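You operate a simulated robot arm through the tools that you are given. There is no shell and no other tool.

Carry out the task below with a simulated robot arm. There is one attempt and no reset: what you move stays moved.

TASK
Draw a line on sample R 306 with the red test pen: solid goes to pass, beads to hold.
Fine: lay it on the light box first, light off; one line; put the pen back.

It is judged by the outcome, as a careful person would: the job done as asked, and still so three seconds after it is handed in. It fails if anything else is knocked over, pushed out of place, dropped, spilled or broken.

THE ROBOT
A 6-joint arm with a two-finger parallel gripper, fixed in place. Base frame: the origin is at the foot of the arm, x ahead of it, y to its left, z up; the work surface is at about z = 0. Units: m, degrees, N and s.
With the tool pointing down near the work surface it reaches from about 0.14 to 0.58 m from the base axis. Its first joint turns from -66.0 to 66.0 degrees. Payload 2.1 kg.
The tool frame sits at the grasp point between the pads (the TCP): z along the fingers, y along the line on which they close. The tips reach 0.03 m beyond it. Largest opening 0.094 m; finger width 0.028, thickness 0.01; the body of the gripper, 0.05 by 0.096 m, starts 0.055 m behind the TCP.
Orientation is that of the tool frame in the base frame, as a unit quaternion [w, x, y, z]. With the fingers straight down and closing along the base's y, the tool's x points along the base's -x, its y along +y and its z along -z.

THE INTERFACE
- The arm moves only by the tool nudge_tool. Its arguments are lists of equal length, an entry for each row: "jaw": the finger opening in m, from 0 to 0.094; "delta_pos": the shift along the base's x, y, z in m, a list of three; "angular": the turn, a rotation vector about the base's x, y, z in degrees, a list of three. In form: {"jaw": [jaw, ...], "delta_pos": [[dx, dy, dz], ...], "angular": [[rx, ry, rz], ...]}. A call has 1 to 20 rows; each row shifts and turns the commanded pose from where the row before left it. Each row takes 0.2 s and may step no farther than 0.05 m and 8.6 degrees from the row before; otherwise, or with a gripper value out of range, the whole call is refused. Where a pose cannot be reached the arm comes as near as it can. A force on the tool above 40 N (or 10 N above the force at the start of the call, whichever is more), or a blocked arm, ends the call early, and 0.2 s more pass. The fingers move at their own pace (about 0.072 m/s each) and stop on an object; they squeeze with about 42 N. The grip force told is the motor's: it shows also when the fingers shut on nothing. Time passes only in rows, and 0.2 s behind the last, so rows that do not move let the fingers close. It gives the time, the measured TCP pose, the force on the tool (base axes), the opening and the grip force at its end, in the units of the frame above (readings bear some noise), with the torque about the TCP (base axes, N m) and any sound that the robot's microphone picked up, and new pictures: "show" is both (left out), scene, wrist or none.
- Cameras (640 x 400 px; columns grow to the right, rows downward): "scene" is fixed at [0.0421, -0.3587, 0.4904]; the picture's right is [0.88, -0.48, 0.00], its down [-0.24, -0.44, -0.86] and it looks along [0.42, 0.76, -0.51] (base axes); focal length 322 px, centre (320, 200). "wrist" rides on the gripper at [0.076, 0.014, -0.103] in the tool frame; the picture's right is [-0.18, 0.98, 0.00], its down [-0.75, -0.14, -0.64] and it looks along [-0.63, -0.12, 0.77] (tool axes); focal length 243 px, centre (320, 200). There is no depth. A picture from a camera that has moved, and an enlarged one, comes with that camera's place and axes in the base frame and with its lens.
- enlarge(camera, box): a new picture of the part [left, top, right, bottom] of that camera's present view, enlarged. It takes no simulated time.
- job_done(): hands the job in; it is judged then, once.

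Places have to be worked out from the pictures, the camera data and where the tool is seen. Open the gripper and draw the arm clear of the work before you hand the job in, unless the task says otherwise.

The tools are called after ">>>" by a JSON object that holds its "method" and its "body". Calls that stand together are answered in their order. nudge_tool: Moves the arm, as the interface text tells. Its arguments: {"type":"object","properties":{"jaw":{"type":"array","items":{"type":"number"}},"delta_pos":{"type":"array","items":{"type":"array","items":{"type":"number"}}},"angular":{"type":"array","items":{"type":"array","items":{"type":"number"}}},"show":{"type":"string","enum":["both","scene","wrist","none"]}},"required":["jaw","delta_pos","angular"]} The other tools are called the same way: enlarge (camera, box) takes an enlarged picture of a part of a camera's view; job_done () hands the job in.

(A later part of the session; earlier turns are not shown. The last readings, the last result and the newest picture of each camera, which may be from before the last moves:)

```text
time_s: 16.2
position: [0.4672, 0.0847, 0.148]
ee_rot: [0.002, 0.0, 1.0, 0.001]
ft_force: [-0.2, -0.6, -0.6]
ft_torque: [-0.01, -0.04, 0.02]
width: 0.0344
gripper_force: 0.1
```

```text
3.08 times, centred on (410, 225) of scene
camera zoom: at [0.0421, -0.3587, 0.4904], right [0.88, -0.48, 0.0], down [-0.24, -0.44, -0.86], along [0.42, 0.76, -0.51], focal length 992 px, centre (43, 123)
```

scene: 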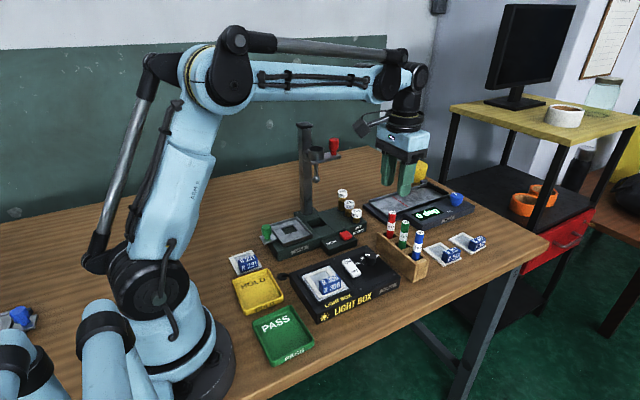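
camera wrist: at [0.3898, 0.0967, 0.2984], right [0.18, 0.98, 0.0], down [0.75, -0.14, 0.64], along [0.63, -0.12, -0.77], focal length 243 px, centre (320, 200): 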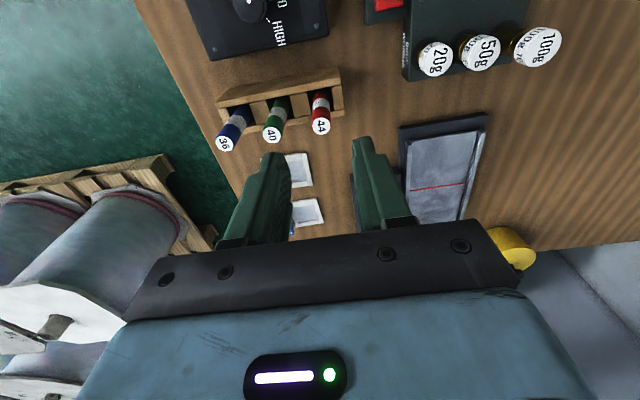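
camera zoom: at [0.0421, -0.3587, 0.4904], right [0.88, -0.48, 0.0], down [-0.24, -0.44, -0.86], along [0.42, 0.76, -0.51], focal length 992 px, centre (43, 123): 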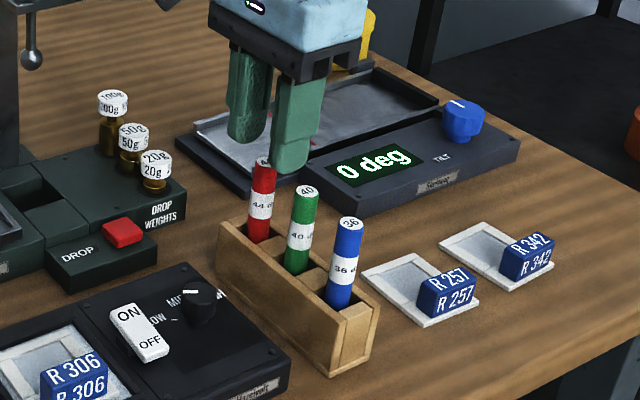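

The red pen is centred between the fingers and clear of the green one. I'll descend around it.

>>> {"method": "nudge_tool", "body": {"jaw": [0.034, 0.034, 0.034, 0.034], "delta_pos": [[0, 0, -0.02], [0, 0, -0.02], [0, 0, -0.015], [0, 0, 0]], "angular": [[0, 0, 0], [0, 0, 0], [0, 0, 0], [0, 0, 0]], "show": "none"}}

>>> {"method": "enlarge", "body": {"camera": "wrist", "box": [230, 80, 410, 200]}}

>>> {"method": "enlarge", "body": {"camera": "scene", "box": [350, 180, 450, 280]}}

```text
time_s: 17.2
position: [0.4672, 0.085, 0.0921]
ee_rot: [0.002, -0.001, 1.0, 0.0]
ft_force: [-0.6, -0.5, 0.3]
ft_torque: [0.06, -0.01, -0.02]
width: 0.0339
gripper_force: 0.1
```

```text
3.33 times, centred on (320, 140) of wrist
camera zoom: at [0.3899, 0.0979, 0.1946], right [0.18, 0.98, 0.0], down [0.75, -0.14, 0.64], along [0.63, -0.12, -0.77], focal length 809 px, centre (320, 400)
```

zoom: 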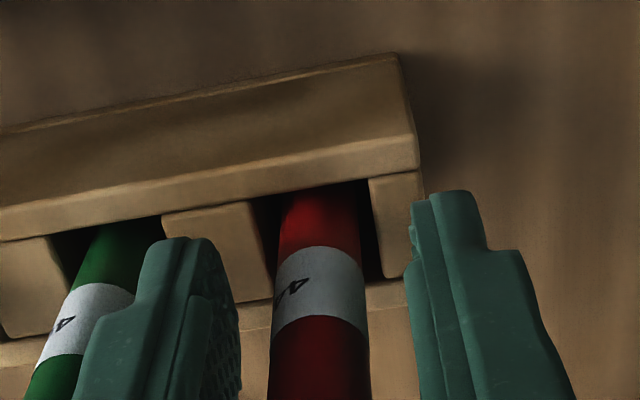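

```text
4.00 times, centred on (400, 230) of scene
camera zoom: at [0.0421, -0.3587, 0.4904], right [0.88, -0.48, 0.0], down [-0.24, -0.44, -0.86], along [0.42, 0.76, -0.51], focal length 1290 px, centre (0, 80)
```

zoom: 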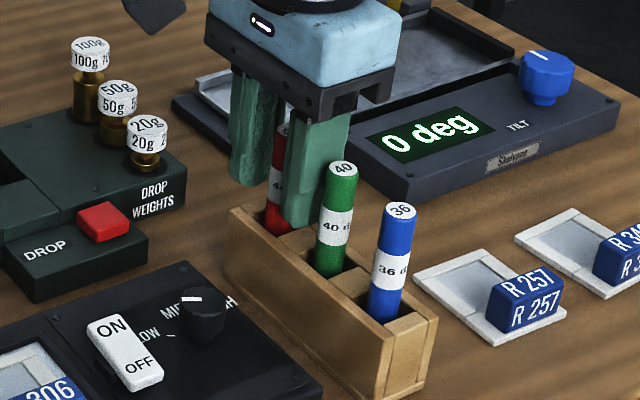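

The fingers straddle the red pen just above the holder. I'll lower 4 mm more and close.

>>> {"method": "nudge_tool", "body": {"jaw": [0.034, 0.02, 0.01, 0.0, 0.0, 0.0], "delta_pos": [[0, 0, -0.004], [0, 0, 0], [0, 0, 0], [0, 0, 0], [0, 0, 0], [0, 0, 0]], "angular": [[0, 0, 0], [0, 0, 0], [0, 0, 0], [0, 0, 0], [0, 0, 0], [0, 0, 0]], "show": "none"}}

>>> {"method": "enlarge", "body": {"camera": "wrist", "box": [230, 80, 410, 200]}}

>>> {"method": "enlarge", "body": {"camera": "scene", "box": [350, 180, 450, 280]}}

```text
time_s: 18.6
position: [0.4658, 0.0844, 0.0907]
ee_rot: [0.001, 0.001, 1.0, 0.0]
ft_force: [0.1, 0.2, 5.2]
ft_torque: [0.33, -0.03, -0.01]
width: 0.0139
gripper_force: 42.0
```

```text
3.33 times, centred on (320, 140) of wrist
camera zoom: at [0.3897, 0.098, 0.1914], right [0.18, 0.98, 0.0], down [0.75, -0.14, 0.64], along [0.63, -0.12, -0.77], focal length 809 px, centre (320, 400)
```

zoom: 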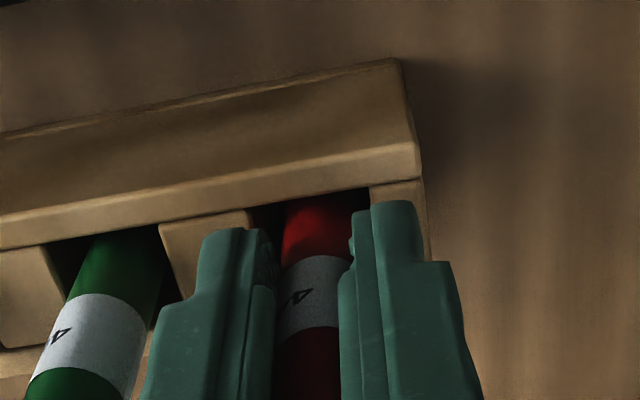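

```text
4.00 times, centred on (400, 230) of scene
camera zoom: at [0.0421, -0.3587, 0.4904], right [0.88, -0.48, 0.0], down [-0.24, -0.44, -0.86], along [0.42, 0.76, -0.51], focal length 1290 px, centre (0, 80)
```

zoom: 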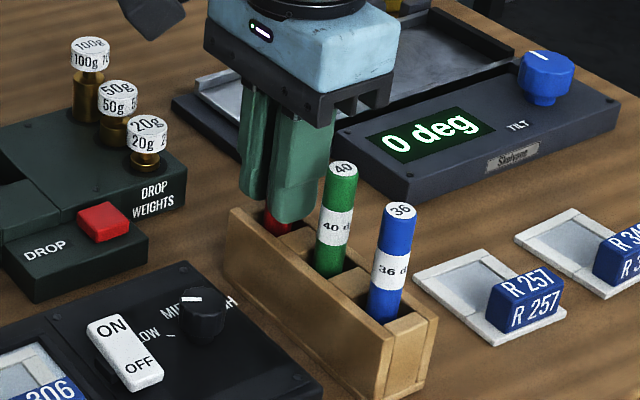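

The pen is gripped at 13.9 mm with a little side load from the slot. I'll lift straight up, slowly at first.

>>> {"method": "nudge_tool", "body": {"jaw": [0, 0, 0, 0, 0, 0, 0], "delta_pos": [[0, 0, 0.005], [0, 0, 0.01], [0, 0, 0.02], [0, 0, 0.025], [0, 0, 0.03], [0, 0, 0.02], [0, 0, 0]], "angular": [[0, 0, 0], [0, 0, 0], [0, 0, 0], [0, 0, 0], [0, 0, 0], [0, 0, 0], [0, 0, 0]]}}

>>> {"method": "enlarge", "body": {"camera": "scene", "box": [350, 140, 450, 280]}}

>>> {"method": "enlarge", "body": {"camera": "wrist", "box": [230, 60, 410, 200]}}

```text
time_s: 20.2
position: [0.4684, 0.0848, 0.1995]
ee_rot: [0.002, 0.0, 1.0, 0.001]
ft_force: [-0.1, 0.3, 0.0]
ft_torque: [-0.01, 0.02, 0.0]
width: 0.014
gripper_force: 42.0
camera wrist: at [0.3915, 0.0973, 0.301], right [0.18, 0.98, 0.0], down [0.75, -0.14, 0.64], along [0.63, -0.12, -0.77], focal length 243 px, centre (320, 200)
```

scene: 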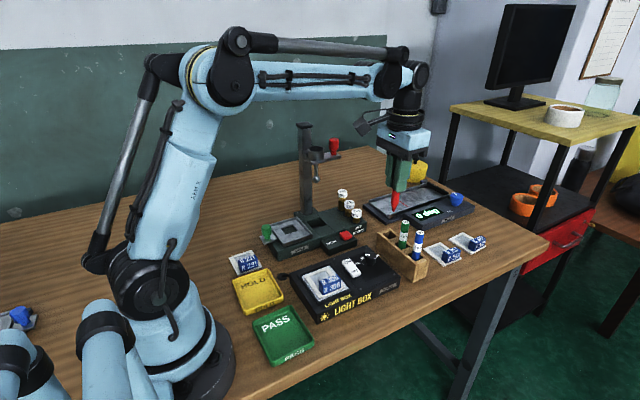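
wrist: 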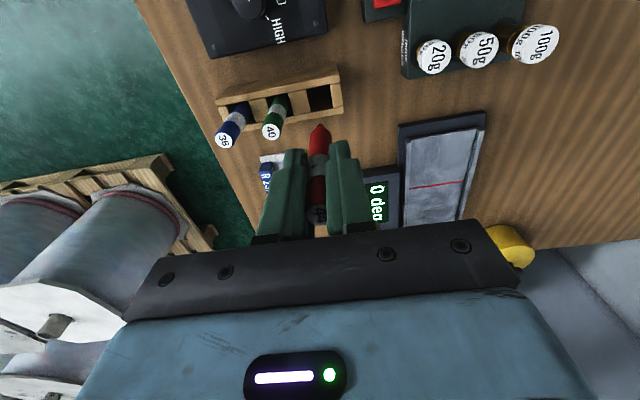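

```text
2.86 times, centred on (400, 210) of scene
camera zoom: at [0.0421, -0.3587, 0.4904], right [0.88, -0.48, 0.0], down [-0.24, -0.44, -0.86], along [0.42, 0.76, -0.51], focal length 921 px, centre (91, 171)
```

zoom: 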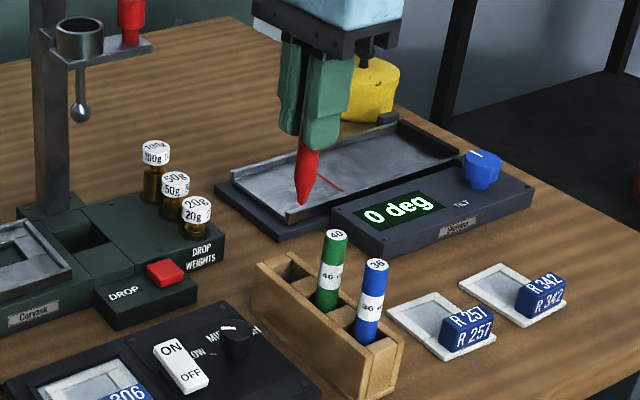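

```text
2.86 times, centred on (320, 130) of wrist
camera zoom: at [0.3915, 0.0973, 0.301], right [0.18, 0.98, 0.0], down [0.75, -0.14, 0.64], along [0.63, -0.12, -0.77], focal length 693 px, centre (320, 400)
```

zoom: 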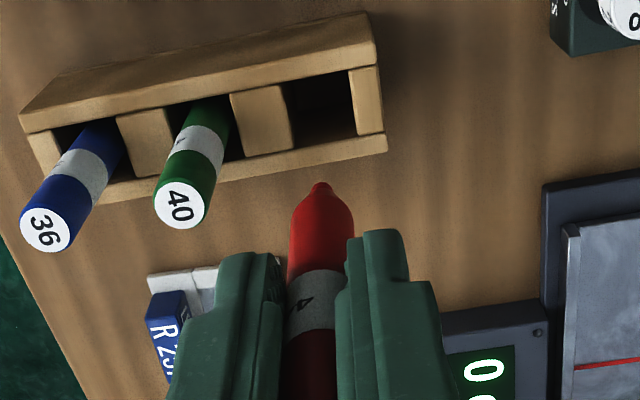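

The pen has a pointed tip, hanging about 0.085 m below the TCP. I'll carry it over the sample window and stop with the tip a couple of centimetres above the film to verify its position.

>>> {"method": "nudge_tool", "body": {"jaw": [0, 0, 0, 0, 0, 0, 0, 0], "delta_pos": [[-0.0397, -0.005, 0], [-0.0397, -0.005, 0], [-0.0397, -0.005, 0], [-0.0397, -0.005, 0], [-0.0397, -0.005, 0], [0, 0, -0.025], [0, 0, -0.025], [0, 0, 0]], "angular": [[0, 0, 0], [0, 0, 0], [0, 0, 0], [0, 0, 0], [0, 0, 0], [0, 0, 0], [0, 0, 0], [0, 0, 0]]}}

>>> {"method": "enlarge", "body": {"camera": "scene", "box": [280, 220, 380, 310]}}

>>> {"method": "enlarge", "body": {"camera": "wrist", "box": [230, 60, 410, 200]}}

```text
time_s: 22.0
position: [0.2696, 0.0608, 0.1503]
ee_rot: [0.002, 0.0, 1.0, 0.0]
ft_force: [-0.7, 0.7, -1.3]
ft_torque: [-0.01, -0.05, -0.03]
width: 0.0139
gripper_force: 41.7
camera wrist: at [0.1924, 0.074, 0.2512], right [0.18, 0.98, 0.0], down [0.75, -0.14, 0.64], along [0.63, -0.12, -0.77], focal length 243 px, centre (320, 200)
```

scene: 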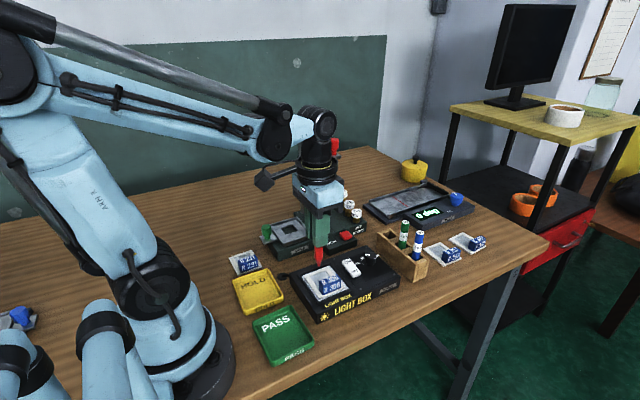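
wrist: 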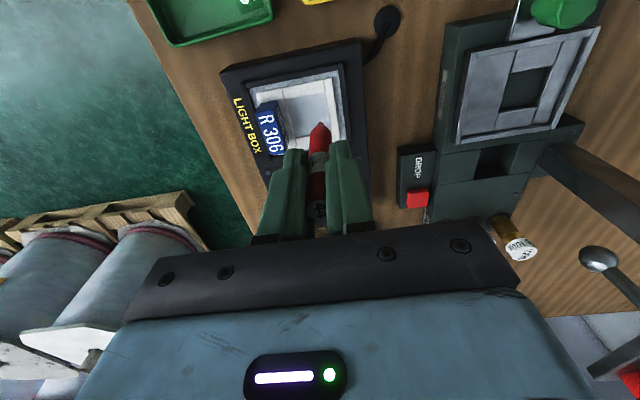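

```text
4.44 times, centred on (330, 265) of scene
camera zoom: at [0.0421, -0.3587, 0.4904], right [0.88, -0.48, 0.0], down [-0.24, -0.44, -0.86], along [0.42, 0.76, -0.51], focal length 1433 px, centre (276, -89)
```

zoom: 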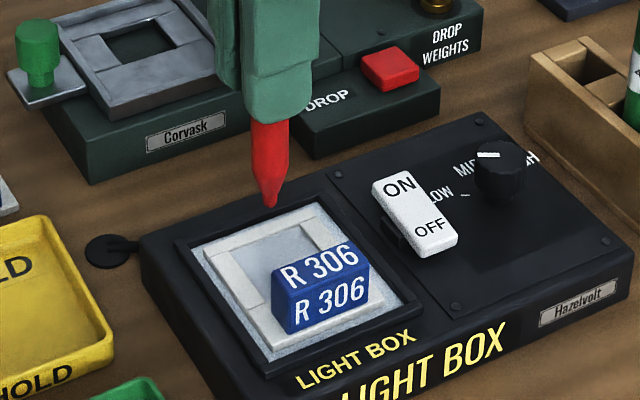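

```text
2.86 times, centred on (320, 130) of wrist
camera zoom: at [0.1924, 0.074, 0.2512], right [0.18, 0.98, 0.0], down [0.75, -0.14, 0.64], along [0.63, -0.12, -0.77], focal length 693 px, centre (320, 400)
```

zoom: 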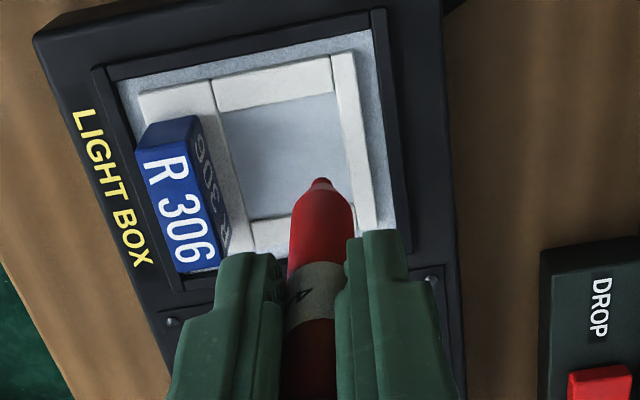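

Triangulation puts the tip at about (0.269, 0.058, 0.064), right on the tool axis and over the window's +y part. I'll shift 3 mm in +x to centre it, then descend to about 5 mm above the film.

>>> {"method": "nudge_tool", "body": {"jaw": [0, 0, 0, 0], "delta_pos": [[0.003, 0.0014, -0.01], [0, 0, -0.01], [0, 0, -0.005], [0, 0, 0]], "angular": [[0, 0, 0], [0, 0, 0], [0, 0, 0], [0, 0, 0]], "show": "none"}}

>>> {"method": "enlarge", "body": {"camera": "scene", "box": [300, 250, 360, 300]}}

>>> {"method": "enlarge", "body": {"camera": "wrist", "box": [260, 80, 380, 170]}}

```text
time_s: 23.0
position: [0.2722, 0.0629, 0.1234]
ee_rot: [0.001, 0.001, 1.0, 0.0]
ft_force: [0.1, 0.0, 1.6]
ft_torque: [0.07, -0.03, 0.01]
width: 0.0137
gripper_force: 42.4
```

```text
8.00 times, centred on (330, 275) of scene
camera zoom: at [0.0421, -0.3587, 0.4904], right [0.88, -0.48, 0.0], down [-0.24, -0.44, -0.86], along [0.42, 0.76, -0.51], focal length 2579 px, centre (240, -400)
```

zoom: 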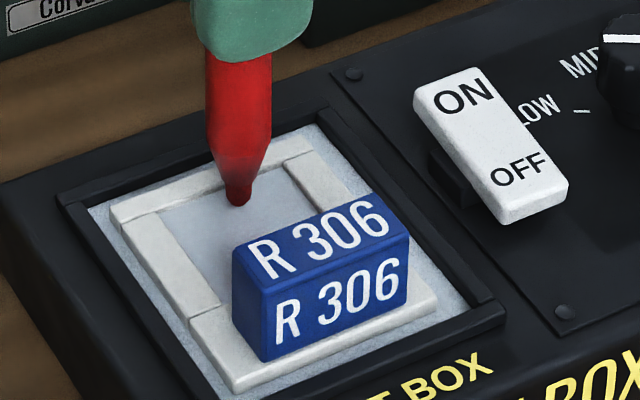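

```text
4.44 times, centred on (320, 125) of wrist
camera zoom: at [0.1959, 0.0758, 0.2252], right [0.18, 0.98, 0.0], down [0.75, -0.14, 0.64], along [0.63, -0.12, -0.77], focal length 1078 px, centre (320, 533)
```

zoom: 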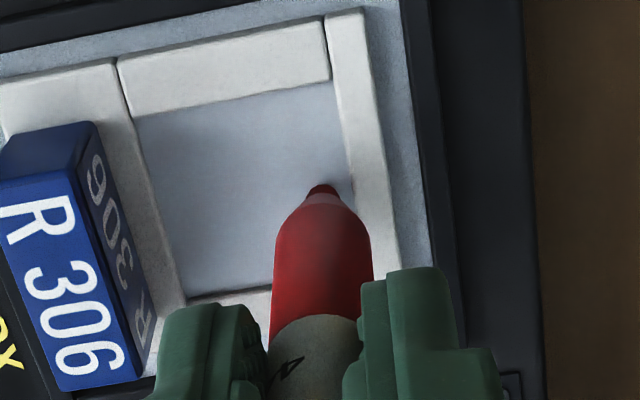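

The tip is inside the window with clearance from the rim. I'll step down gently to feel the film.

>>> {"method": "nudge_tool", "body": {"jaw": [0, 0, 0, 0], "delta_pos": [[0, 0, -0.001], [0, 0, -0.001], [0, 0, -0.001], [0, 0, 0]], "angular": [[0, 0, 0], [0, 0, 0], [0, 0, 0], [0, 0, 0]], "show": "none"}}

>>> {"method": "enlarge", "body": {"camera": "scene", "box": [305, 260, 345, 290]}}

```text
time_s: 24.0
position: [0.275, 0.06, 0.1213]
ee_rot: [0.001, 0.0, 1.0, 0.0]
ft_force: [-0.1, 1.4, 22.7]
ft_torque: [-0.5, -0.02, -0.1]
width: 0.0139
gripper_force: 41.8
```

```text
13.33 times, centred on (325, 275) of scene
camera zoom: at [0.042, -0.3587, 0.4904], right [0.88, -0.48, 0.0], down [-0.24, -0.44, -0.86], along [0.42, 0.76, -0.51], focal length 4298 px, centre (253, -800)
```

zoom: 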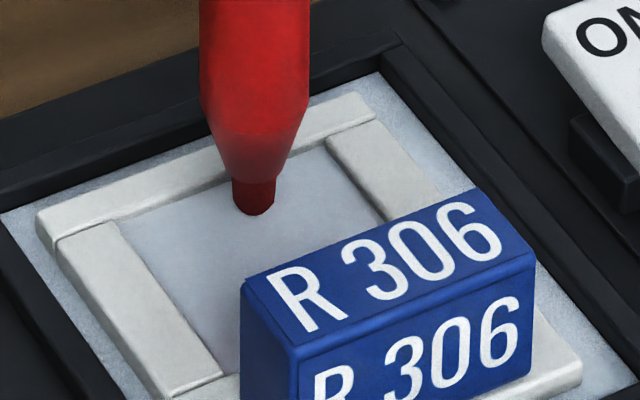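

The tip is on the film at 23 N, more than I want. I'll ease off a fraction of a millimetre without leaving the film, then draw.

>>> {"method": "nudge_tool", "body": {"jaw": [0, 0], "delta_pos": [[0, 0, 0.0005], [0, 0, 0]], "angular": [[0, 0, 0], [0, 0, 0]], "show": "none"}}

```text
time_s: 24.6
position: [0.2719, 0.0609, 0.1207]
ee_rot: [0.0, 0.001, 1.0, 0.0]
ft_force: [-0.3, -0.2, 0.8]
ft_torque: [0.04, 0.04, -0.03]
width: 0.0143
gripper_force: 41.9
```

Force is nearly gone; I'll press back by 0.2 mm and check before drawing.

>>> {"method": "nudge_tool", "body": {"jaw": [0, 0], "delta_pos": [[0, 0, -0.0002], [0, 0, 0]], "angular": [[0, 0, 0], [0, 0, 0]], "show": "none"}}

```text
time_s: 25.2
position: [0.2723, 0.0616, 0.1216]
ee_rot: [0.002, 0.001, 1.0, 0.0]
ft_force: [-0.4, -0.7, -0.3]
ft_torque: [-0.03, 0.0, 0.01]
width: 0.0147
gripper_force: 42.1
```

Still light; another 0.2 mm.

>>> {"method": "nudge_tool", "body": {"jaw": [0, 0], "delta_pos": [[0, 0, -0.0002], [0, 0, 0]], "angular": [[0, 0, 0], [0, 0, 0]], "show": "none"}}

>>> {"method": "enlarge", "body": {"camera": "scene", "box": [305, 260, 345, 290]}}

```text
time_s: 25.8
position: [0.2728, 0.0605, 0.1209]
ee_rot: [0.002, 0.001, 1.0, 0.0]
ft_force: [1.1, -0.2, -1.4]
ft_torque: [0.0, 0.0, -0.01]
width: 0.0147
gripper_force: 42.4
```

```text
13.33 times, centred on (325, 275) of scene
camera zoom: at [0.0421, -0.3587, 0.4904], right [0.88, -0.48, 0.0], down [-0.24, -0.44, -0.86], along [0.42, 0.76, -0.51], focal length 4298 px, centre (253, -800)
```

zoom: 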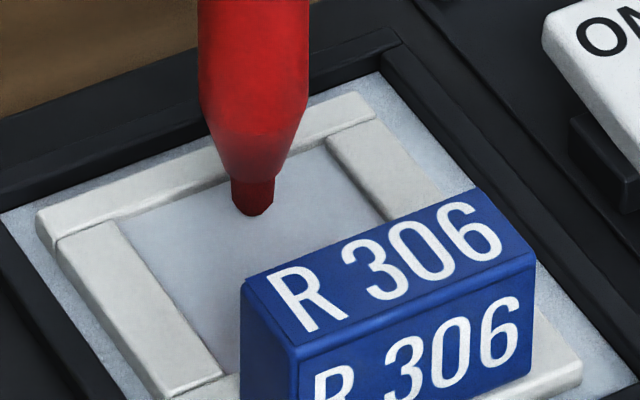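

The pen reseated slightly in the pads when it touched (width now 14.7 mm). I'll keep lowering in tiny steps until light contact.

>>> {"method": "nudge_tool", "body": {"jaw": [0, 0], "delta_pos": [[0, 0, -0.0004], [0, 0, 0]], "angular": [[0, 0, 0], [0, 0, 0]], "show": "none"}}

```text
time_s: 26.4
position: [0.2731, 0.0606, 0.1218]
ee_rot: [0.001, 0.001, 1.0, 0.0]
ft_force: [0.0, 0.1, -0.7]
ft_torque: [0.0, -0.01, 0.02]
width: 0.0146
gripper_force: 41.9
```

No contact yet; lowering a bit more.

>>> {"method": "nudge_tool", "body": {"jaw": [0, 0], "delta_pos": [[0, 0, -0.0005], [0, 0, 0]], "angular": [[0, 0, 0], [0, 0, 0]], "show": "none"}}

>>> {"method": "nudge_tool", "body": {"jaw": [0, 0], "delta_pos": [[0, 0, -0.0004], [0, 0, 0]], "angular": [[0, 0, 0], [0, 0, 0]], "show": "none"}}

>>> {"method": "enlarge", "body": {"camera": "scene", "box": [305, 260, 345, 290]}}

```text
time_s: 27.0
position: [0.2728, 0.0606, 0.1201]
ee_rot: [0.001, 0.001, 1.0, 0.0]
ft_force: [-0.1, 0.1, 2.9]
ft_torque: [0.07, -0.01, 0.01]
width: 0.0146
gripper_force: 42.2
```

```text
time_s: 27.6
position: [0.2716, 0.061, 0.1207]
ee_rot: [0.002, 0.0, 1.0, 0.0]
ft_force: [0.6, 0.6, 15.8]
ft_torque: [0.14, -0.08, 0.0]
width: 0.0146
gripper_force: 41.7
```

```text
13.33 times, centred on (325, 275) of scene
camera zoom: at [0.0421, -0.3587, 0.4904], right [0.88, -0.48, 0.0], down [-0.24, -0.44, -0.86], along [0.42, 0.76, -0.51], focal length 4298 px, centre (253, -800)
```

zoom: 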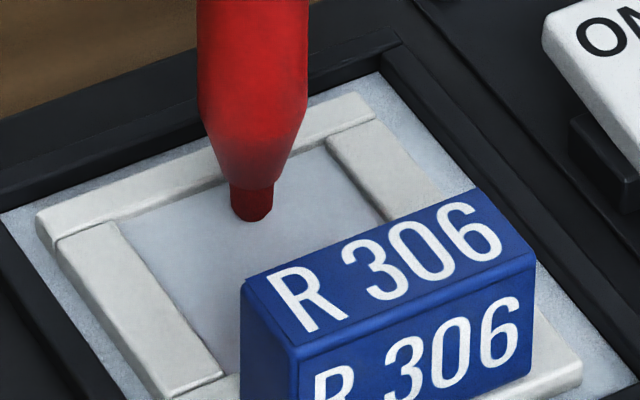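

Firm contact now (about 3 N at one height, 16 N 0.4 mm lower). I'll ease to a moderate press and draw one straight 23 mm stroke toward −y.

>>> {"method": "nudge_tool", "body": {"jaw": [0, 0, 0, 0, 0, 0, 0, 0, 0, 0], "delta_pos": [[0, 0, 0.0002], [0, -0.0026, 0], [0, -0.0026, 0], [0, -0.0026, 0], [0, -0.0026, 0], [0, -0.0026, 0], [0, -0.0026, 0], [0, -0.0026, 0], [0, -0.0026, 0], [0, -0.0022, 0]], "angular": [[0, 0, 0], [0, 0, 0], [0, 0, 0], [0, 0, 0], [0, 0, 0], [0, 0, 0], [0, 0, 0], [0, 0, 0], [0, 0, 0], [0, 0, 0]]}}

>>> {"method": "enlarge", "body": {"camera": "scene", "box": [300, 255, 360, 300]}}

>>> {"method": "enlarge", "body": {"camera": "wrist", "box": [260, 80, 380, 170]}}

```text
time_s: 29.8
position: [0.2729, 0.037, 0.1207]
ee_rot: [0.002, 0.0, 1.0, 0.0]
ft_force: [-0.4, -0.3, 0.4]
ft_torque: [0.0, 0.02, 0.01]
width: 0.0143
gripper_force: 42.1
camera wrist: at [0.195, 0.0509, 0.2225], right [0.18, 0.98, 0.0], down [0.75, -0.14, 0.64], along [0.63, -0.12, -0.77], focal length 243 px, centre (320, 200)
```

scene: 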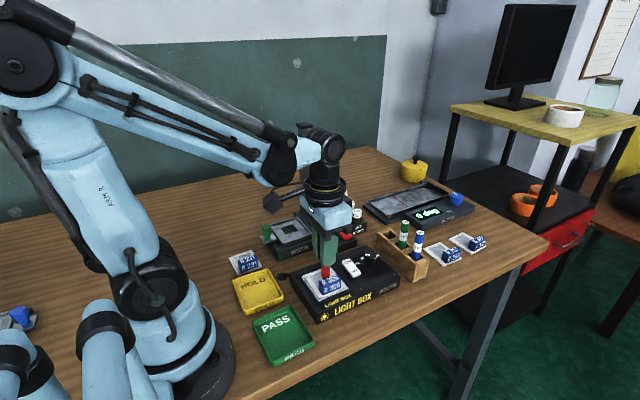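
wrist: 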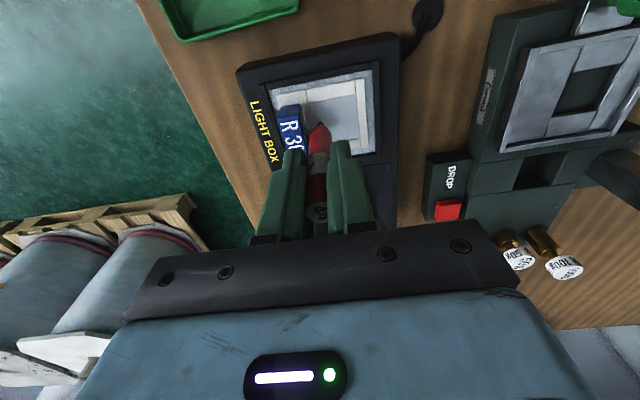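

```text
8.89 times, centred on (330, 278) of scene
camera zoom: at [0.0421, -0.3587, 0.4904], right [0.88, -0.48, 0.0], down [-0.24, -0.44, -0.86], along [0.42, 0.76, -0.51], focal length 2866 px, centre (231, -489)
```

zoom: 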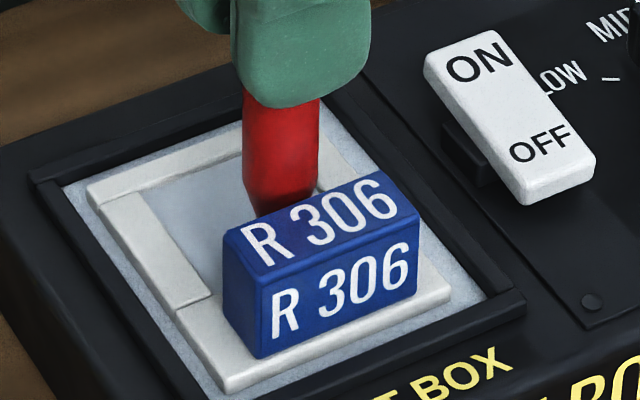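

```text
4.44 times, centred on (320, 125) of wrist
camera zoom: at [0.195, 0.0509, 0.2225], right [0.18, 0.98, 0.0], down [0.75, -0.14, 0.64], along [0.63, -0.12, -0.77], focal length 1078 px, centre (320, 533)
```

zoom: 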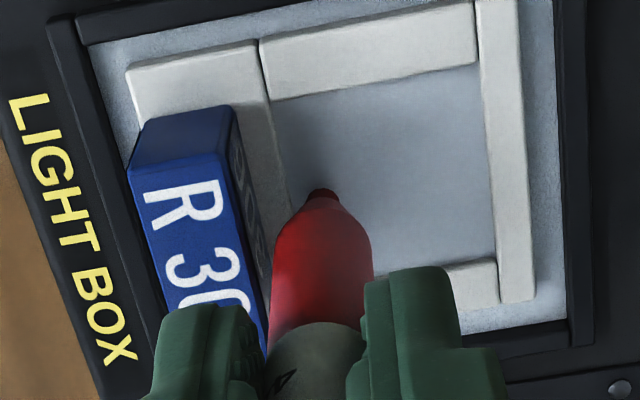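

No line is evident yet and the force has dropped to about zero. I'll look closer at the film before doing anything else.

>>> {"method": "enlarge", "body": {"camera": "wrist", "box": [300, 95, 380, 155]}}

>>> {"method": "enlarge", "body": {"camera": "scene", "box": [308, 262, 348, 292]}}

```text
6.67 times, centred on (340, 125) of wrist
camera zoom: at [0.195, 0.0509, 0.2225], right [0.18, 0.98, 0.0], down [0.75, -0.14, 0.64], along [0.63, -0.12, -0.77], focal length 1618 px, centre (187, 700)
```

zoom: 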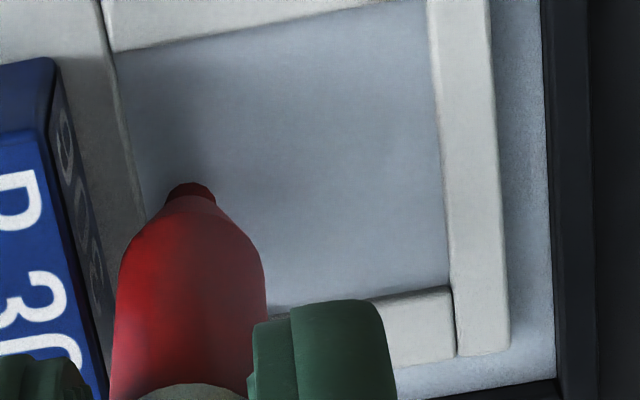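

```text
13.33 times, centred on (328, 277) of scene
camera zoom: at [0.0421, -0.3587, 0.4904], right [0.88, -0.48, 0.0], down [-0.24, -0.44, -0.86], along [0.42, 0.76, -0.51], focal length 4298 px, centre (213, -827)
```

zoom: 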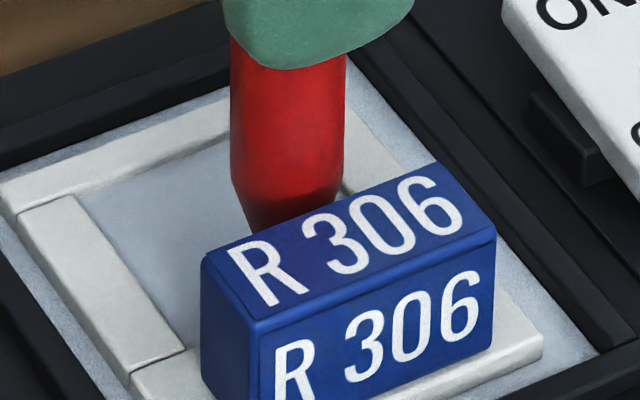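

I can't see ink. Before any second attempt I'll lift the pen and look at the film, so as not to make two lines.

>>> {"method": "nudge_tool", "body": {"jaw": [0, 0, 0, 0], "delta_pos": [[0, 0, 0.01], [0, 0, 0.03], [0.01, 0.04, 0], [0, 0, 0]], "angular": [[0, 0, 0], [0, 0, 0], [0, 0, 0], [0, 0, 0]]}}

>>> {"method": "enlarge", "body": {"camera": "scene", "box": [300, 255, 360, 300]}}

>>> {"method": "enlarge", "body": {"camera": "wrist", "box": [240, 50, 360, 140]}}

```text
time_s: 30.8
position: [0.283, 0.0803, 0.1604]
ee_rot: [0.002, 0.001, 1.0, -0.001]
ft_force: [0.0, 1.0, 0.1]
ft_torque: [0.04, -0.01, 0.0]
width: 0.0145
gripper_force: 41.6
camera wrist: at [0.2065, 0.0925, 0.262], right [0.19, 0.98, 0.0], down [0.75, -0.14, 0.64], along [0.63, -0.12, -0.77], focal length 243 px, centre (320, 200)
```

scene: 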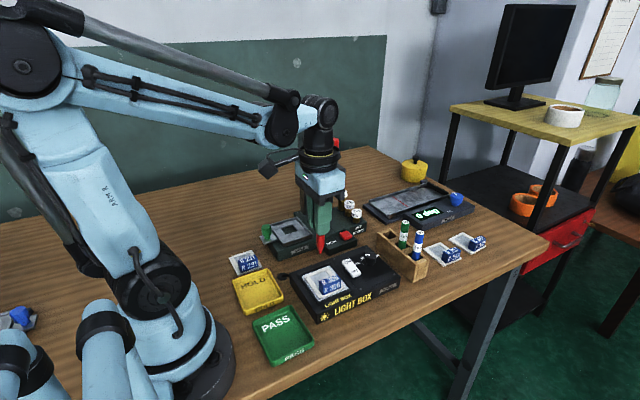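
wrist: 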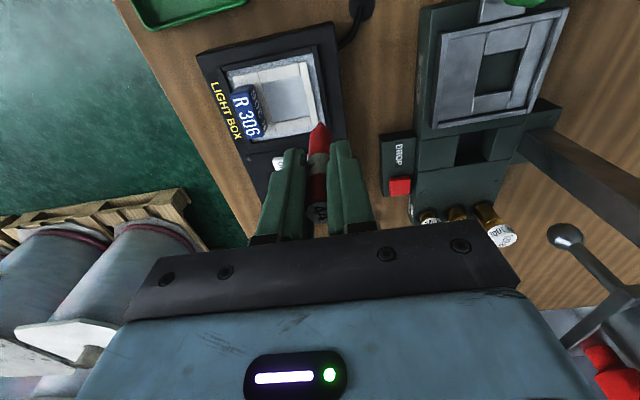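

```text
8.89 times, centred on (330, 278) of scene
camera zoom: at [0.0421, -0.3587, 0.4904], right [0.88, -0.48, 0.0], down [-0.24, -0.44, -0.86], along [0.42, 0.76, -0.51], focal length 2866 px, centre (231, -489)
```

zoom: 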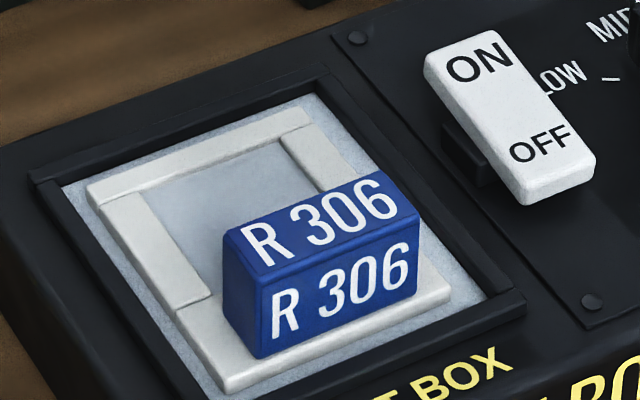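

```text
4.44 times, centred on (300, 95) of wrist
camera zoom: at [0.2065, 0.0925, 0.262], right [0.19, 0.98, 0.0], down [0.75, -0.14, 0.64], along [0.63, -0.12, -0.77], focal length 1078 px, centre (409, 667)
```

zoom: 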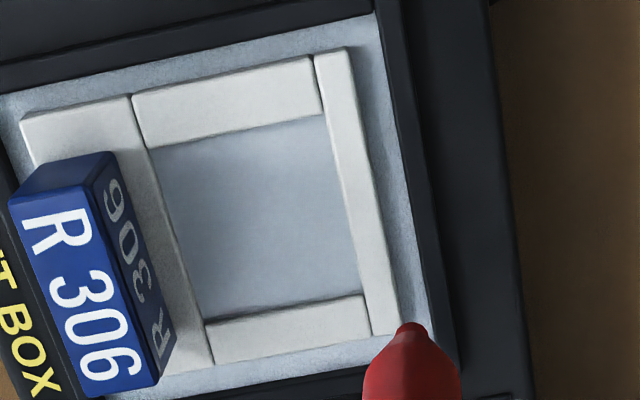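

>>> {"method": "enlarge", "body": {"camera": "wrist", "box": [265, 70, 325, 115]}}

>>> {"method": "enlarge", "body": {"camera": "scene", "box": [308, 262, 348, 292]}}

>>> {"method": "enlarge", "body": {"camera": "wrist", "box": [290, 110, 350, 155]}}

```text
8.89 times, centred on (295, 92) of wrist
camera zoom: at [0.2065, 0.0925, 0.262], right [0.19, 0.98, 0.0], down [0.75, -0.14, 0.64], along [0.63, -0.12, -0.77], focal length 2157 px, centre (542, 1156)
```

zoom: 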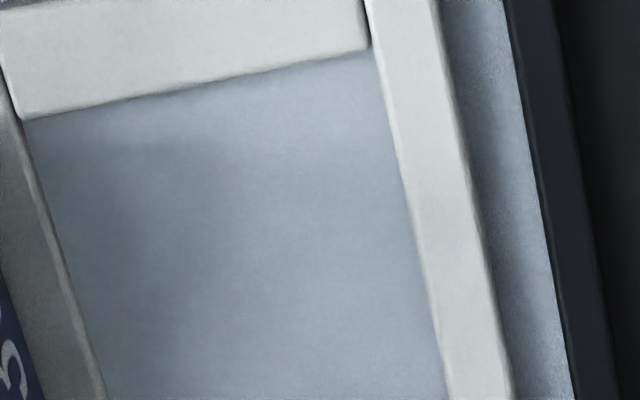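

```text
13.33 times, centred on (328, 277) of scene
camera zoom: at [0.0421, -0.3587, 0.4904], right [0.88, -0.48, 0.0], down [-0.24, -0.44, -0.86], along [0.42, 0.76, -0.51], focal length 4298 px, centre (213, -827)
```

zoom: 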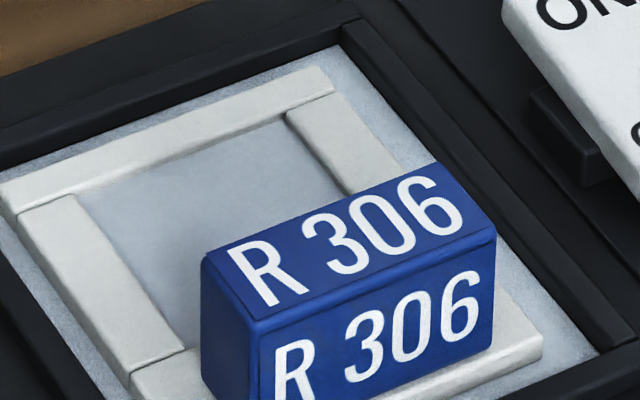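

```text
8.89 times, centred on (320, 132) of wrist
camera zoom: at [0.2065, 0.0925, 0.262], right [0.19, 0.98, 0.0], down [0.75, -0.14, 0.64], along [0.63, -0.12, -0.77], focal length 2157 px, centre (320, 800)
```

zoom: 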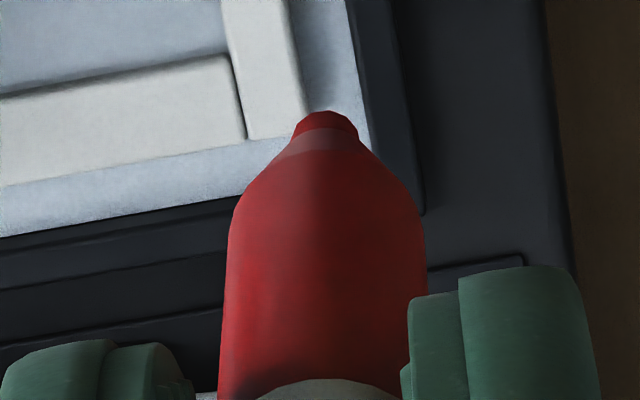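

The film is still clean, so the tip can't have been in contact during the stroke. I'll go back to the same start point and retry along the same line, watching the force in short segments.

>>> {"method": "nudge_tool", "body": {"jaw": [0, 0, 0, 0, 0], "delta_pos": [[-0.01, -0.017, 0], [0, 0, -0.025], [0, 0, -0.012], [0, 0, -0.001], [0, 0, 0]], "angular": [[0, 0, 0], [0, 0, 0], [0, 0, 0], [0, 0, 0], [0, 0, 0]], "show": "none"}}

>>> {"method": "nudge_tool", "body": {"jaw": [0, 0], "delta_pos": [[0, 0, -0.001], [0, 0, 0]], "angular": [[0, 0, 0], [0, 0, 0]], "show": "none"}}

>>> {"method": "nudge_tool", "body": {"jaw": [0, 0], "delta_pos": [[0, 0, -0.0005], [0, 0, 0]], "angular": [[0, 0, 0], [0, 0, 0]], "show": "none"}}

```text
time_s: 32.0
position: [0.2728, 0.0609, 0.1224]
ee_rot: [0.002, 0.001, 1.0, 0.0]
ft_force: [0.2, 0.3, -0.2]
ft_torque: [0.03, 0.01, 0.02]
width: 0.0147
gripper_force: 41.7
```

```text
time_s: 32.6
position: [0.2729, 0.062, 0.1217]
ee_rot: [0.002, 0.0, 1.0, 0.001]
ft_force: [-0.1, 0.7, -0.5]
ft_torque: [0.02, 0.0, -0.01]
width: 0.0146
gripper_force: 42.1
```

```text
time_s: 33.2
position: [0.2733, 0.0612, 0.1211]
ee_rot: [0.002, 0.002, 1.0, -0.001]
ft_force: [0.7, 0.1, 0.8]
ft_torque: [-0.02, -0.03, -0.02]
width: 0.0146
gripper_force: 41.9
```

>>> {"method": "nudge_tool", "body": {"jaw": [0, 0], "delta_pos": [[0, 0, -0.0005], [0, 0, 0]], "angular": [[0, 0, 0], [0, 0, 0]], "show": "none"}}

>>> {"method": "nudge_tool", "body": {"jaw": [0, 0], "delta_pos": [[0, 0, -0.0003], [0, 0, 0]], "angular": [[0, 0, 0], [0, 0, 0]], "show": "none"}}

```text
time_s: 33.8
position: [0.2737, 0.0615, 0.1205]
ee_rot: [0.001, 0.0, 1.0, 0.0]
ft_force: [-0.9, -0.8, 19.0]
ft_torque: [-0.1, 0.1, 0.01]
width: 0.0146
gripper_force: 41.9
```

```text
time_s: 34.4
position: [0.2721, 0.0611, 0.1205]
ee_rot: [0.001, 0.001, 1.0, -0.001]
ft_force: [0.2, -0.7, 31.8]
ft_torque: [-0.08, -0.15, 0.0]
width: 0.0146
gripper_force: 42.2
```

Contact is now solid at 32 N. I'll ease off 0.4 mm, draw a short first segment and check.

>>> {"method": "nudge_tool", "body": {"jaw": [0, 0, 0], "delta_pos": [[0, 0, 0.0004], [0, -0.002, 0], [0, -0.002, 0]], "angular": [[0, 0, 0], [0, 0, 0], [0, 0, 0]]}}

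>>> {"method": "enlarge", "body": {"camera": "scene", "box": [308, 262, 348, 292]}}

>>> {"method": "enlarge", "body": {"camera": "wrist", "box": [280, 90, 360, 150]}}

```text
time_s: 35.2
position: [0.2711, 0.057, 0.1193]
ee_rot: [0.0, 0.0, 1.0, 0.0]
ft_force: [0.8, 4.2, 14.0]
ft_torque: [0.39, -0.08, 0.0]
width: 0.0147
gripper_force: 42.0
camera wrist: at [0.1949, 0.0699, 0.2213], right [0.18, 0.98, 0.0], down [0.75, -0.14, 0.64], along [0.63, -0.12, -0.77], focal length 243 px, centre (320, 200)
```

scene: 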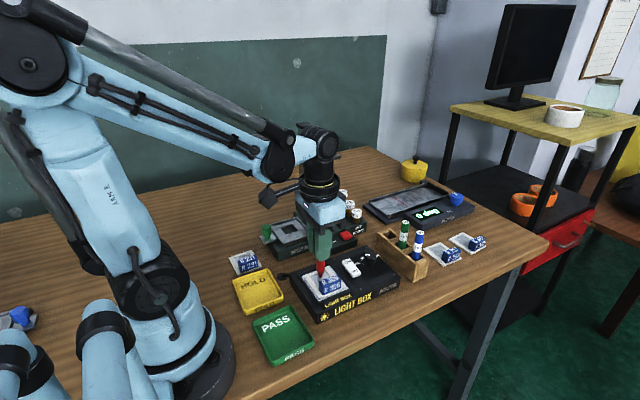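
wrist: 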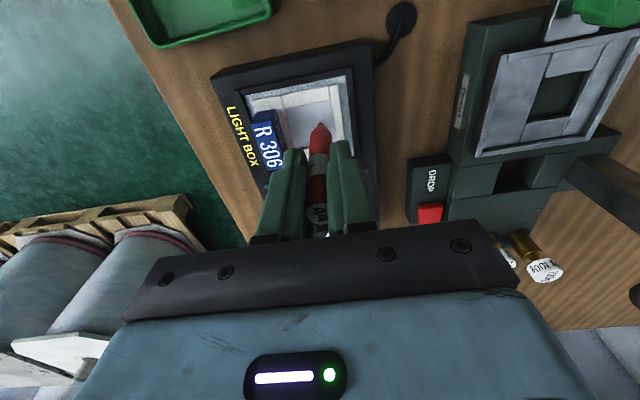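

```text
13.33 times, centred on (328, 277) of scene
camera zoom: at [0.0421, -0.3587, 0.4904], right [0.88, -0.48, 0.0], down [-0.24, -0.44, -0.86], along [0.42, 0.76, -0.51], focal length 4298 px, centre (213, -827)
```

zoom: 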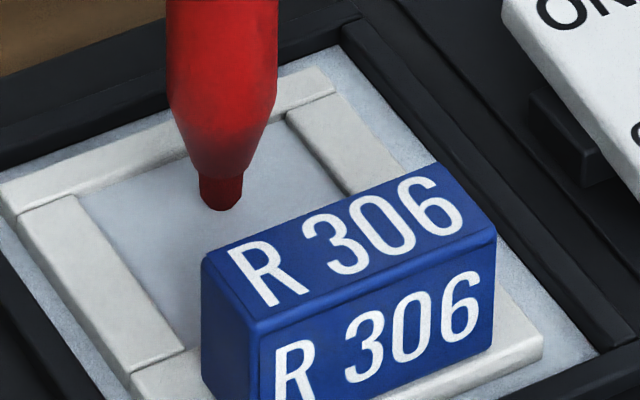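

```text
6.67 times, centred on (320, 120) of wrist
camera zoom: at [0.1949, 0.0699, 0.2213], right [0.18, 0.98, 0.0], down [0.75, -0.14, 0.64], along [0.63, -0.12, -0.77], focal length 1618 px, centre (320, 733)
```

zoom: 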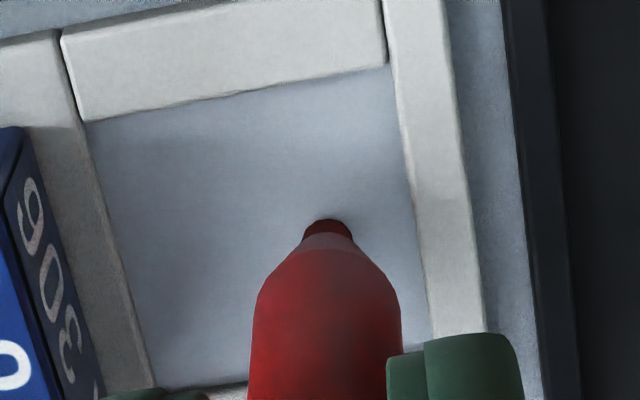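

The tip is in real contact now (14 N normal, 4 N drag) and the sample is staying put. I'll continue the stroke in the same direction to its end.

>>> {"method": "nudge_tool", "body": {"jaw": [0, 0, 0, 0], "delta_pos": [[0, -0.0025, 0], [0, -0.0025, 0], [0, -0.0025, 0], [0, -0.0025, 0]], "angular": [[0, 0, 0], [0, 0, 0], [0, 0, 0], [0, 0, 0]], "show": "none"}}

>>> {"method": "enlarge", "body": {"camera": "wrist", "box": [280, 90, 360, 150]}}

```text
time_s: 36.2
position: [0.2723, 0.047, 0.1213]
ee_rot: [0.002, 0.001, 1.0, 0.0]
ft_force: [1.2, -0.3, 0.3]
ft_torque: [0.0, -0.02, 0.0]
width: 0.0148
gripper_force: 42.0
```

```text
6.67 times, centred on (320, 120) of wrist
camera zoom: at [0.196, 0.0602, 0.2221], right [0.18, 0.98, 0.0], down [0.75, -0.14, 0.64], along [0.63, -0.12, -0.77], focal length 1618 px, centre (320, 733)
```

zoom: 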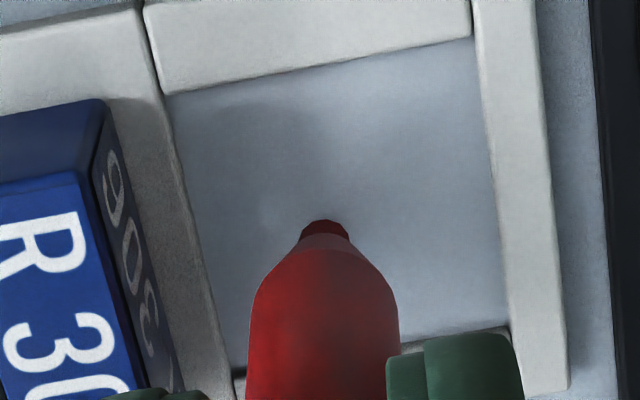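

Contact was lost partway: the film sits slightly lower toward −y, and no ink has shown. I'll feel for the film height here so the real stroke can follow the slope.

>>> {"method": "nudge_tool", "body": {"jaw": [0, 0], "delta_pos": [[0, 0, -0.0004], [0, 0, 0]], "angular": [[0, 0, 0], [0, 0, 0]], "show": "none"}}

>>> {"method": "nudge_tool", "body": {"jaw": [0, 0], "delta_pos": [[0, 0, -0.0004], [0, 0, 0]], "angular": [[0, 0, 0], [0, 0, 0]], "show": "none"}}

```text
time_s: 36.8
position: [0.2739, 0.0466, 0.1204]
ee_rot: [0.002, 0.001, 1.0, 0.0]
ft_force: [-0.8, 0.4, -0.2]
ft_torque: [-0.03, -0.01, 0.0]
width: 0.0146
gripper_force: 42.2
```

```text
time_s: 37.4
position: [0.2737, 0.0463, 0.1181]
ee_rot: [0.002, 0.0, 1.0, 0.0]
ft_force: [-0.7, 1.0, 12.7]
ft_torque: [0.09, 0.0, -0.02]
width: 0.0144
gripper_force: 41.8
```

The film is about 0.8 mm lower here than at the start, so the stroke needs to follow that slope. I'll lift, return to the start, and draw the full stroke with a matching descent.

>>> {"method": "nudge_tool", "body": {"jaw": [0, 0, 0, 0, 0, 0], "delta_pos": [[0, 0, 0.004], [0, 0.0145, 0], [0, 0, -0.002], [0, 0, -0.001], [0, 0, -0.0003], [0, 0, 0]], "angular": [[0, 0, 0], [0, 0, 0], [0, 0, 0], [0, 0, 0], [0, 0, 0], [0, 0, 0]], "show": "wrist"}}

>>> {"method": "enlarge", "body": {"camera": "wrist", "box": [280, 90, 360, 150]}}

```text
time_s: 38.8
position: [0.2724, 0.0618, 0.1204]
ee_rot: [0.002, 0.0, 1.0, 0.0]
ft_force: [0.4, 0.7, 0.7]
ft_torque: [0.0, 0.03, 0.0]
width: 0.0146
gripper_force: 42.4
camera wrist: at [0.1958, 0.075, 0.2221], right [0.18, 0.98, 0.0], down [0.75, -0.14, 0.64], along [0.63, -0.12, -0.77], focal length 243 px, centre (320, 200)
```

wrist: 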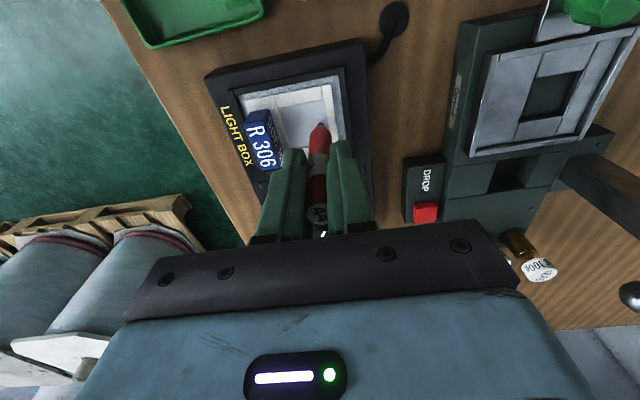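

```text
6.67 times, centred on (320, 120) of wrist
camera zoom: at [0.1958, 0.075, 0.2221], right [0.18, 0.98, 0.0], down [0.75, -0.14, 0.64], along [0.63, -0.12, -0.77], focal length 1618 px, centre (320, 733)
```

zoom: 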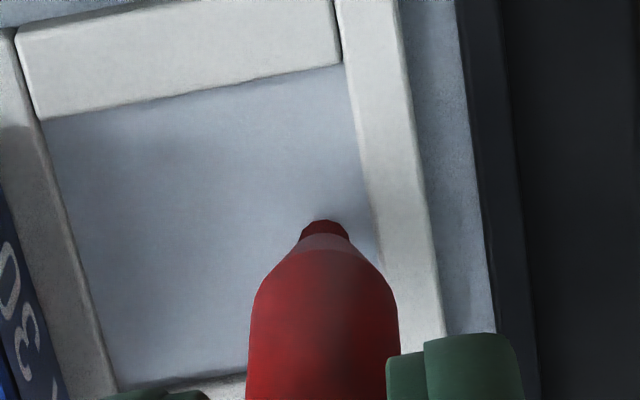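

The pen has slipped up slightly in the grip from pressing, so contact is now lower. I'll find contact gently again.

>>> {"method": "nudge_tool", "body": {"jaw": [0, 0], "delta_pos": [[0, 0, -0.0003], [0, 0, 0]], "angular": [[0, 0, 0], [0, 0, 0]], "show": "none"}}

>>> {"method": "nudge_tool", "body": {"jaw": [0, 0], "delta_pos": [[0, 0, -0.0003], [0, 0, 0]], "angular": [[0, 0, 0], [0, 0, 0]], "show": "none"}}

```text
time_s: 39.4
position: [0.2729, 0.0615, 0.1196]
ee_rot: [0.001, 0.001, 1.0, 0.001]
ft_force: [-0.2, 0.2, 1.5]
ft_torque: [-0.03, 0.03, 0.01]
width: 0.0146
gripper_force: 41.9
```

```text
time_s: 40.0
position: [0.2727, 0.0617, 0.1187]
ee_rot: [0.002, 0.0, 1.0, 0.0]
ft_force: [0.8, 1.4, 18.1]
ft_torque: [0.09, -0.08, 0.01]
width: 0.0144
gripper_force: 42.2
```

Contact at 18 N; there's no real slope, the pen just creeps up while dragging. I'll draw with a tiny continuous down-feed and check force in segments.

>>> {"method": "nudge_tool", "body": {"jaw": [0, 0, 0], "delta_pos": [[0, -0.002, 0], [0, -0.002, -0.0001], [0, -0.002, -0.0001]], "angular": [[0, 0, 0], [0, 0, 0], [0, 0, 0]], "show": "none"}}

>>> {"method": "enlarge", "body": {"camera": "wrist", "box": [280, 90, 360, 150]}}

```text
time_s: 40.8
position: [0.2724, 0.0555, 0.1194]
ee_rot: [0.002, 0.0, 1.0, 0.001]
ft_force: [1.4, 8.3, 25.6]
ft_torque: [0.72, -0.08, 0.05]
width: 0.0146
gripper_force: 42.1
```

```text
6.67 times, centred on (320, 120) of wrist
camera zoom: at [0.1953, 0.0688, 0.221], right [0.18, 0.98, 0.0], down [0.75, -0.14, 0.64], along [0.63, -0.12, -0.77], focal length 1618 px, centre (320, 733)
```

zoom: 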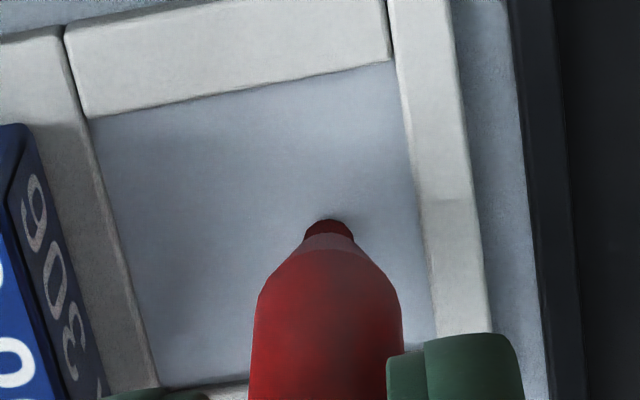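

Good contact (25 N, 8 N drag). I'll continue the stroke without extra feed.

>>> {"method": "nudge_tool", "body": {"jaw": [0, 0, 0, 0], "delta_pos": [[0, -0.002, 0], [0, -0.002, 0], [0, -0.002, 0], [0, -0.002, 0]], "angular": [[0, 0, 0], [0, 0, 0], [0, 0, 0], [0, 0, 0]], "show": "none"}}

>>> {"method": "enlarge", "body": {"camera": "wrist", "box": [280, 90, 360, 150]}}

>>> {"method": "enlarge", "body": {"camera": "scene", "box": [308, 262, 348, 292]}}

```text
time_s: 41.8
position: [0.2723, 0.0473, 0.1203]
ee_rot: [0.001, 0.001, 1.0, -0.001]
ft_force: [-0.3, 2.4, 10.0]
ft_torque: [0.27, -0.05, 0.01]
width: 0.0147
gripper_force: 42.1
```

```text
6.67 times, centred on (320, 120) of wrist
camera zoom: at [0.1953, 0.0604, 0.2211], right [0.19, 0.98, 0.0], down [0.75, -0.14, 0.64], along [0.63, -0.12, -0.76], focal length 1618 px, centre (320, 733)
```

zoom: 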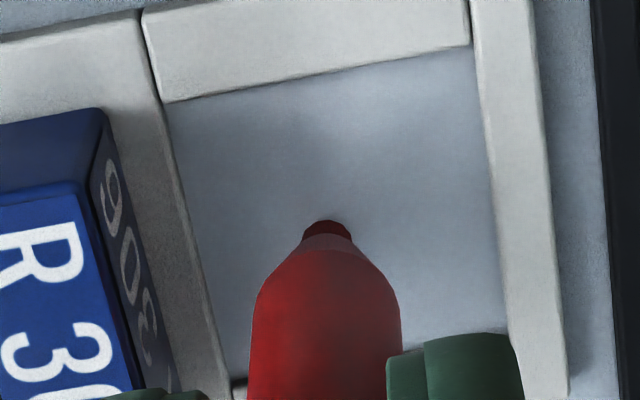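

```text
13.33 times, centred on (328, 277) of scene
camera zoom: at [0.0421, -0.3587, 0.4904], right [0.88, -0.48, 0.0], down [-0.24, -0.44, -0.86], along [0.42, 0.76, -0.51], focal length 4298 px, centre (213, -827)
```

zoom: 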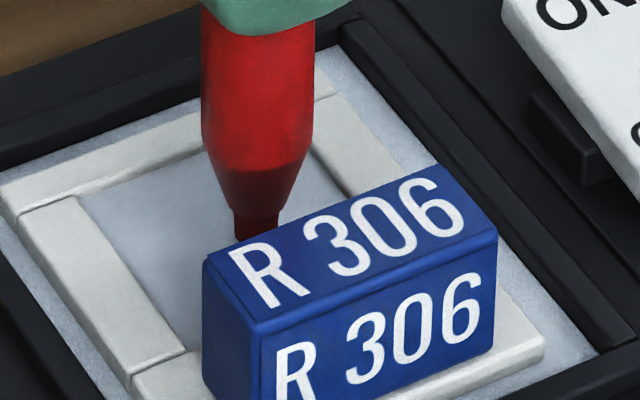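

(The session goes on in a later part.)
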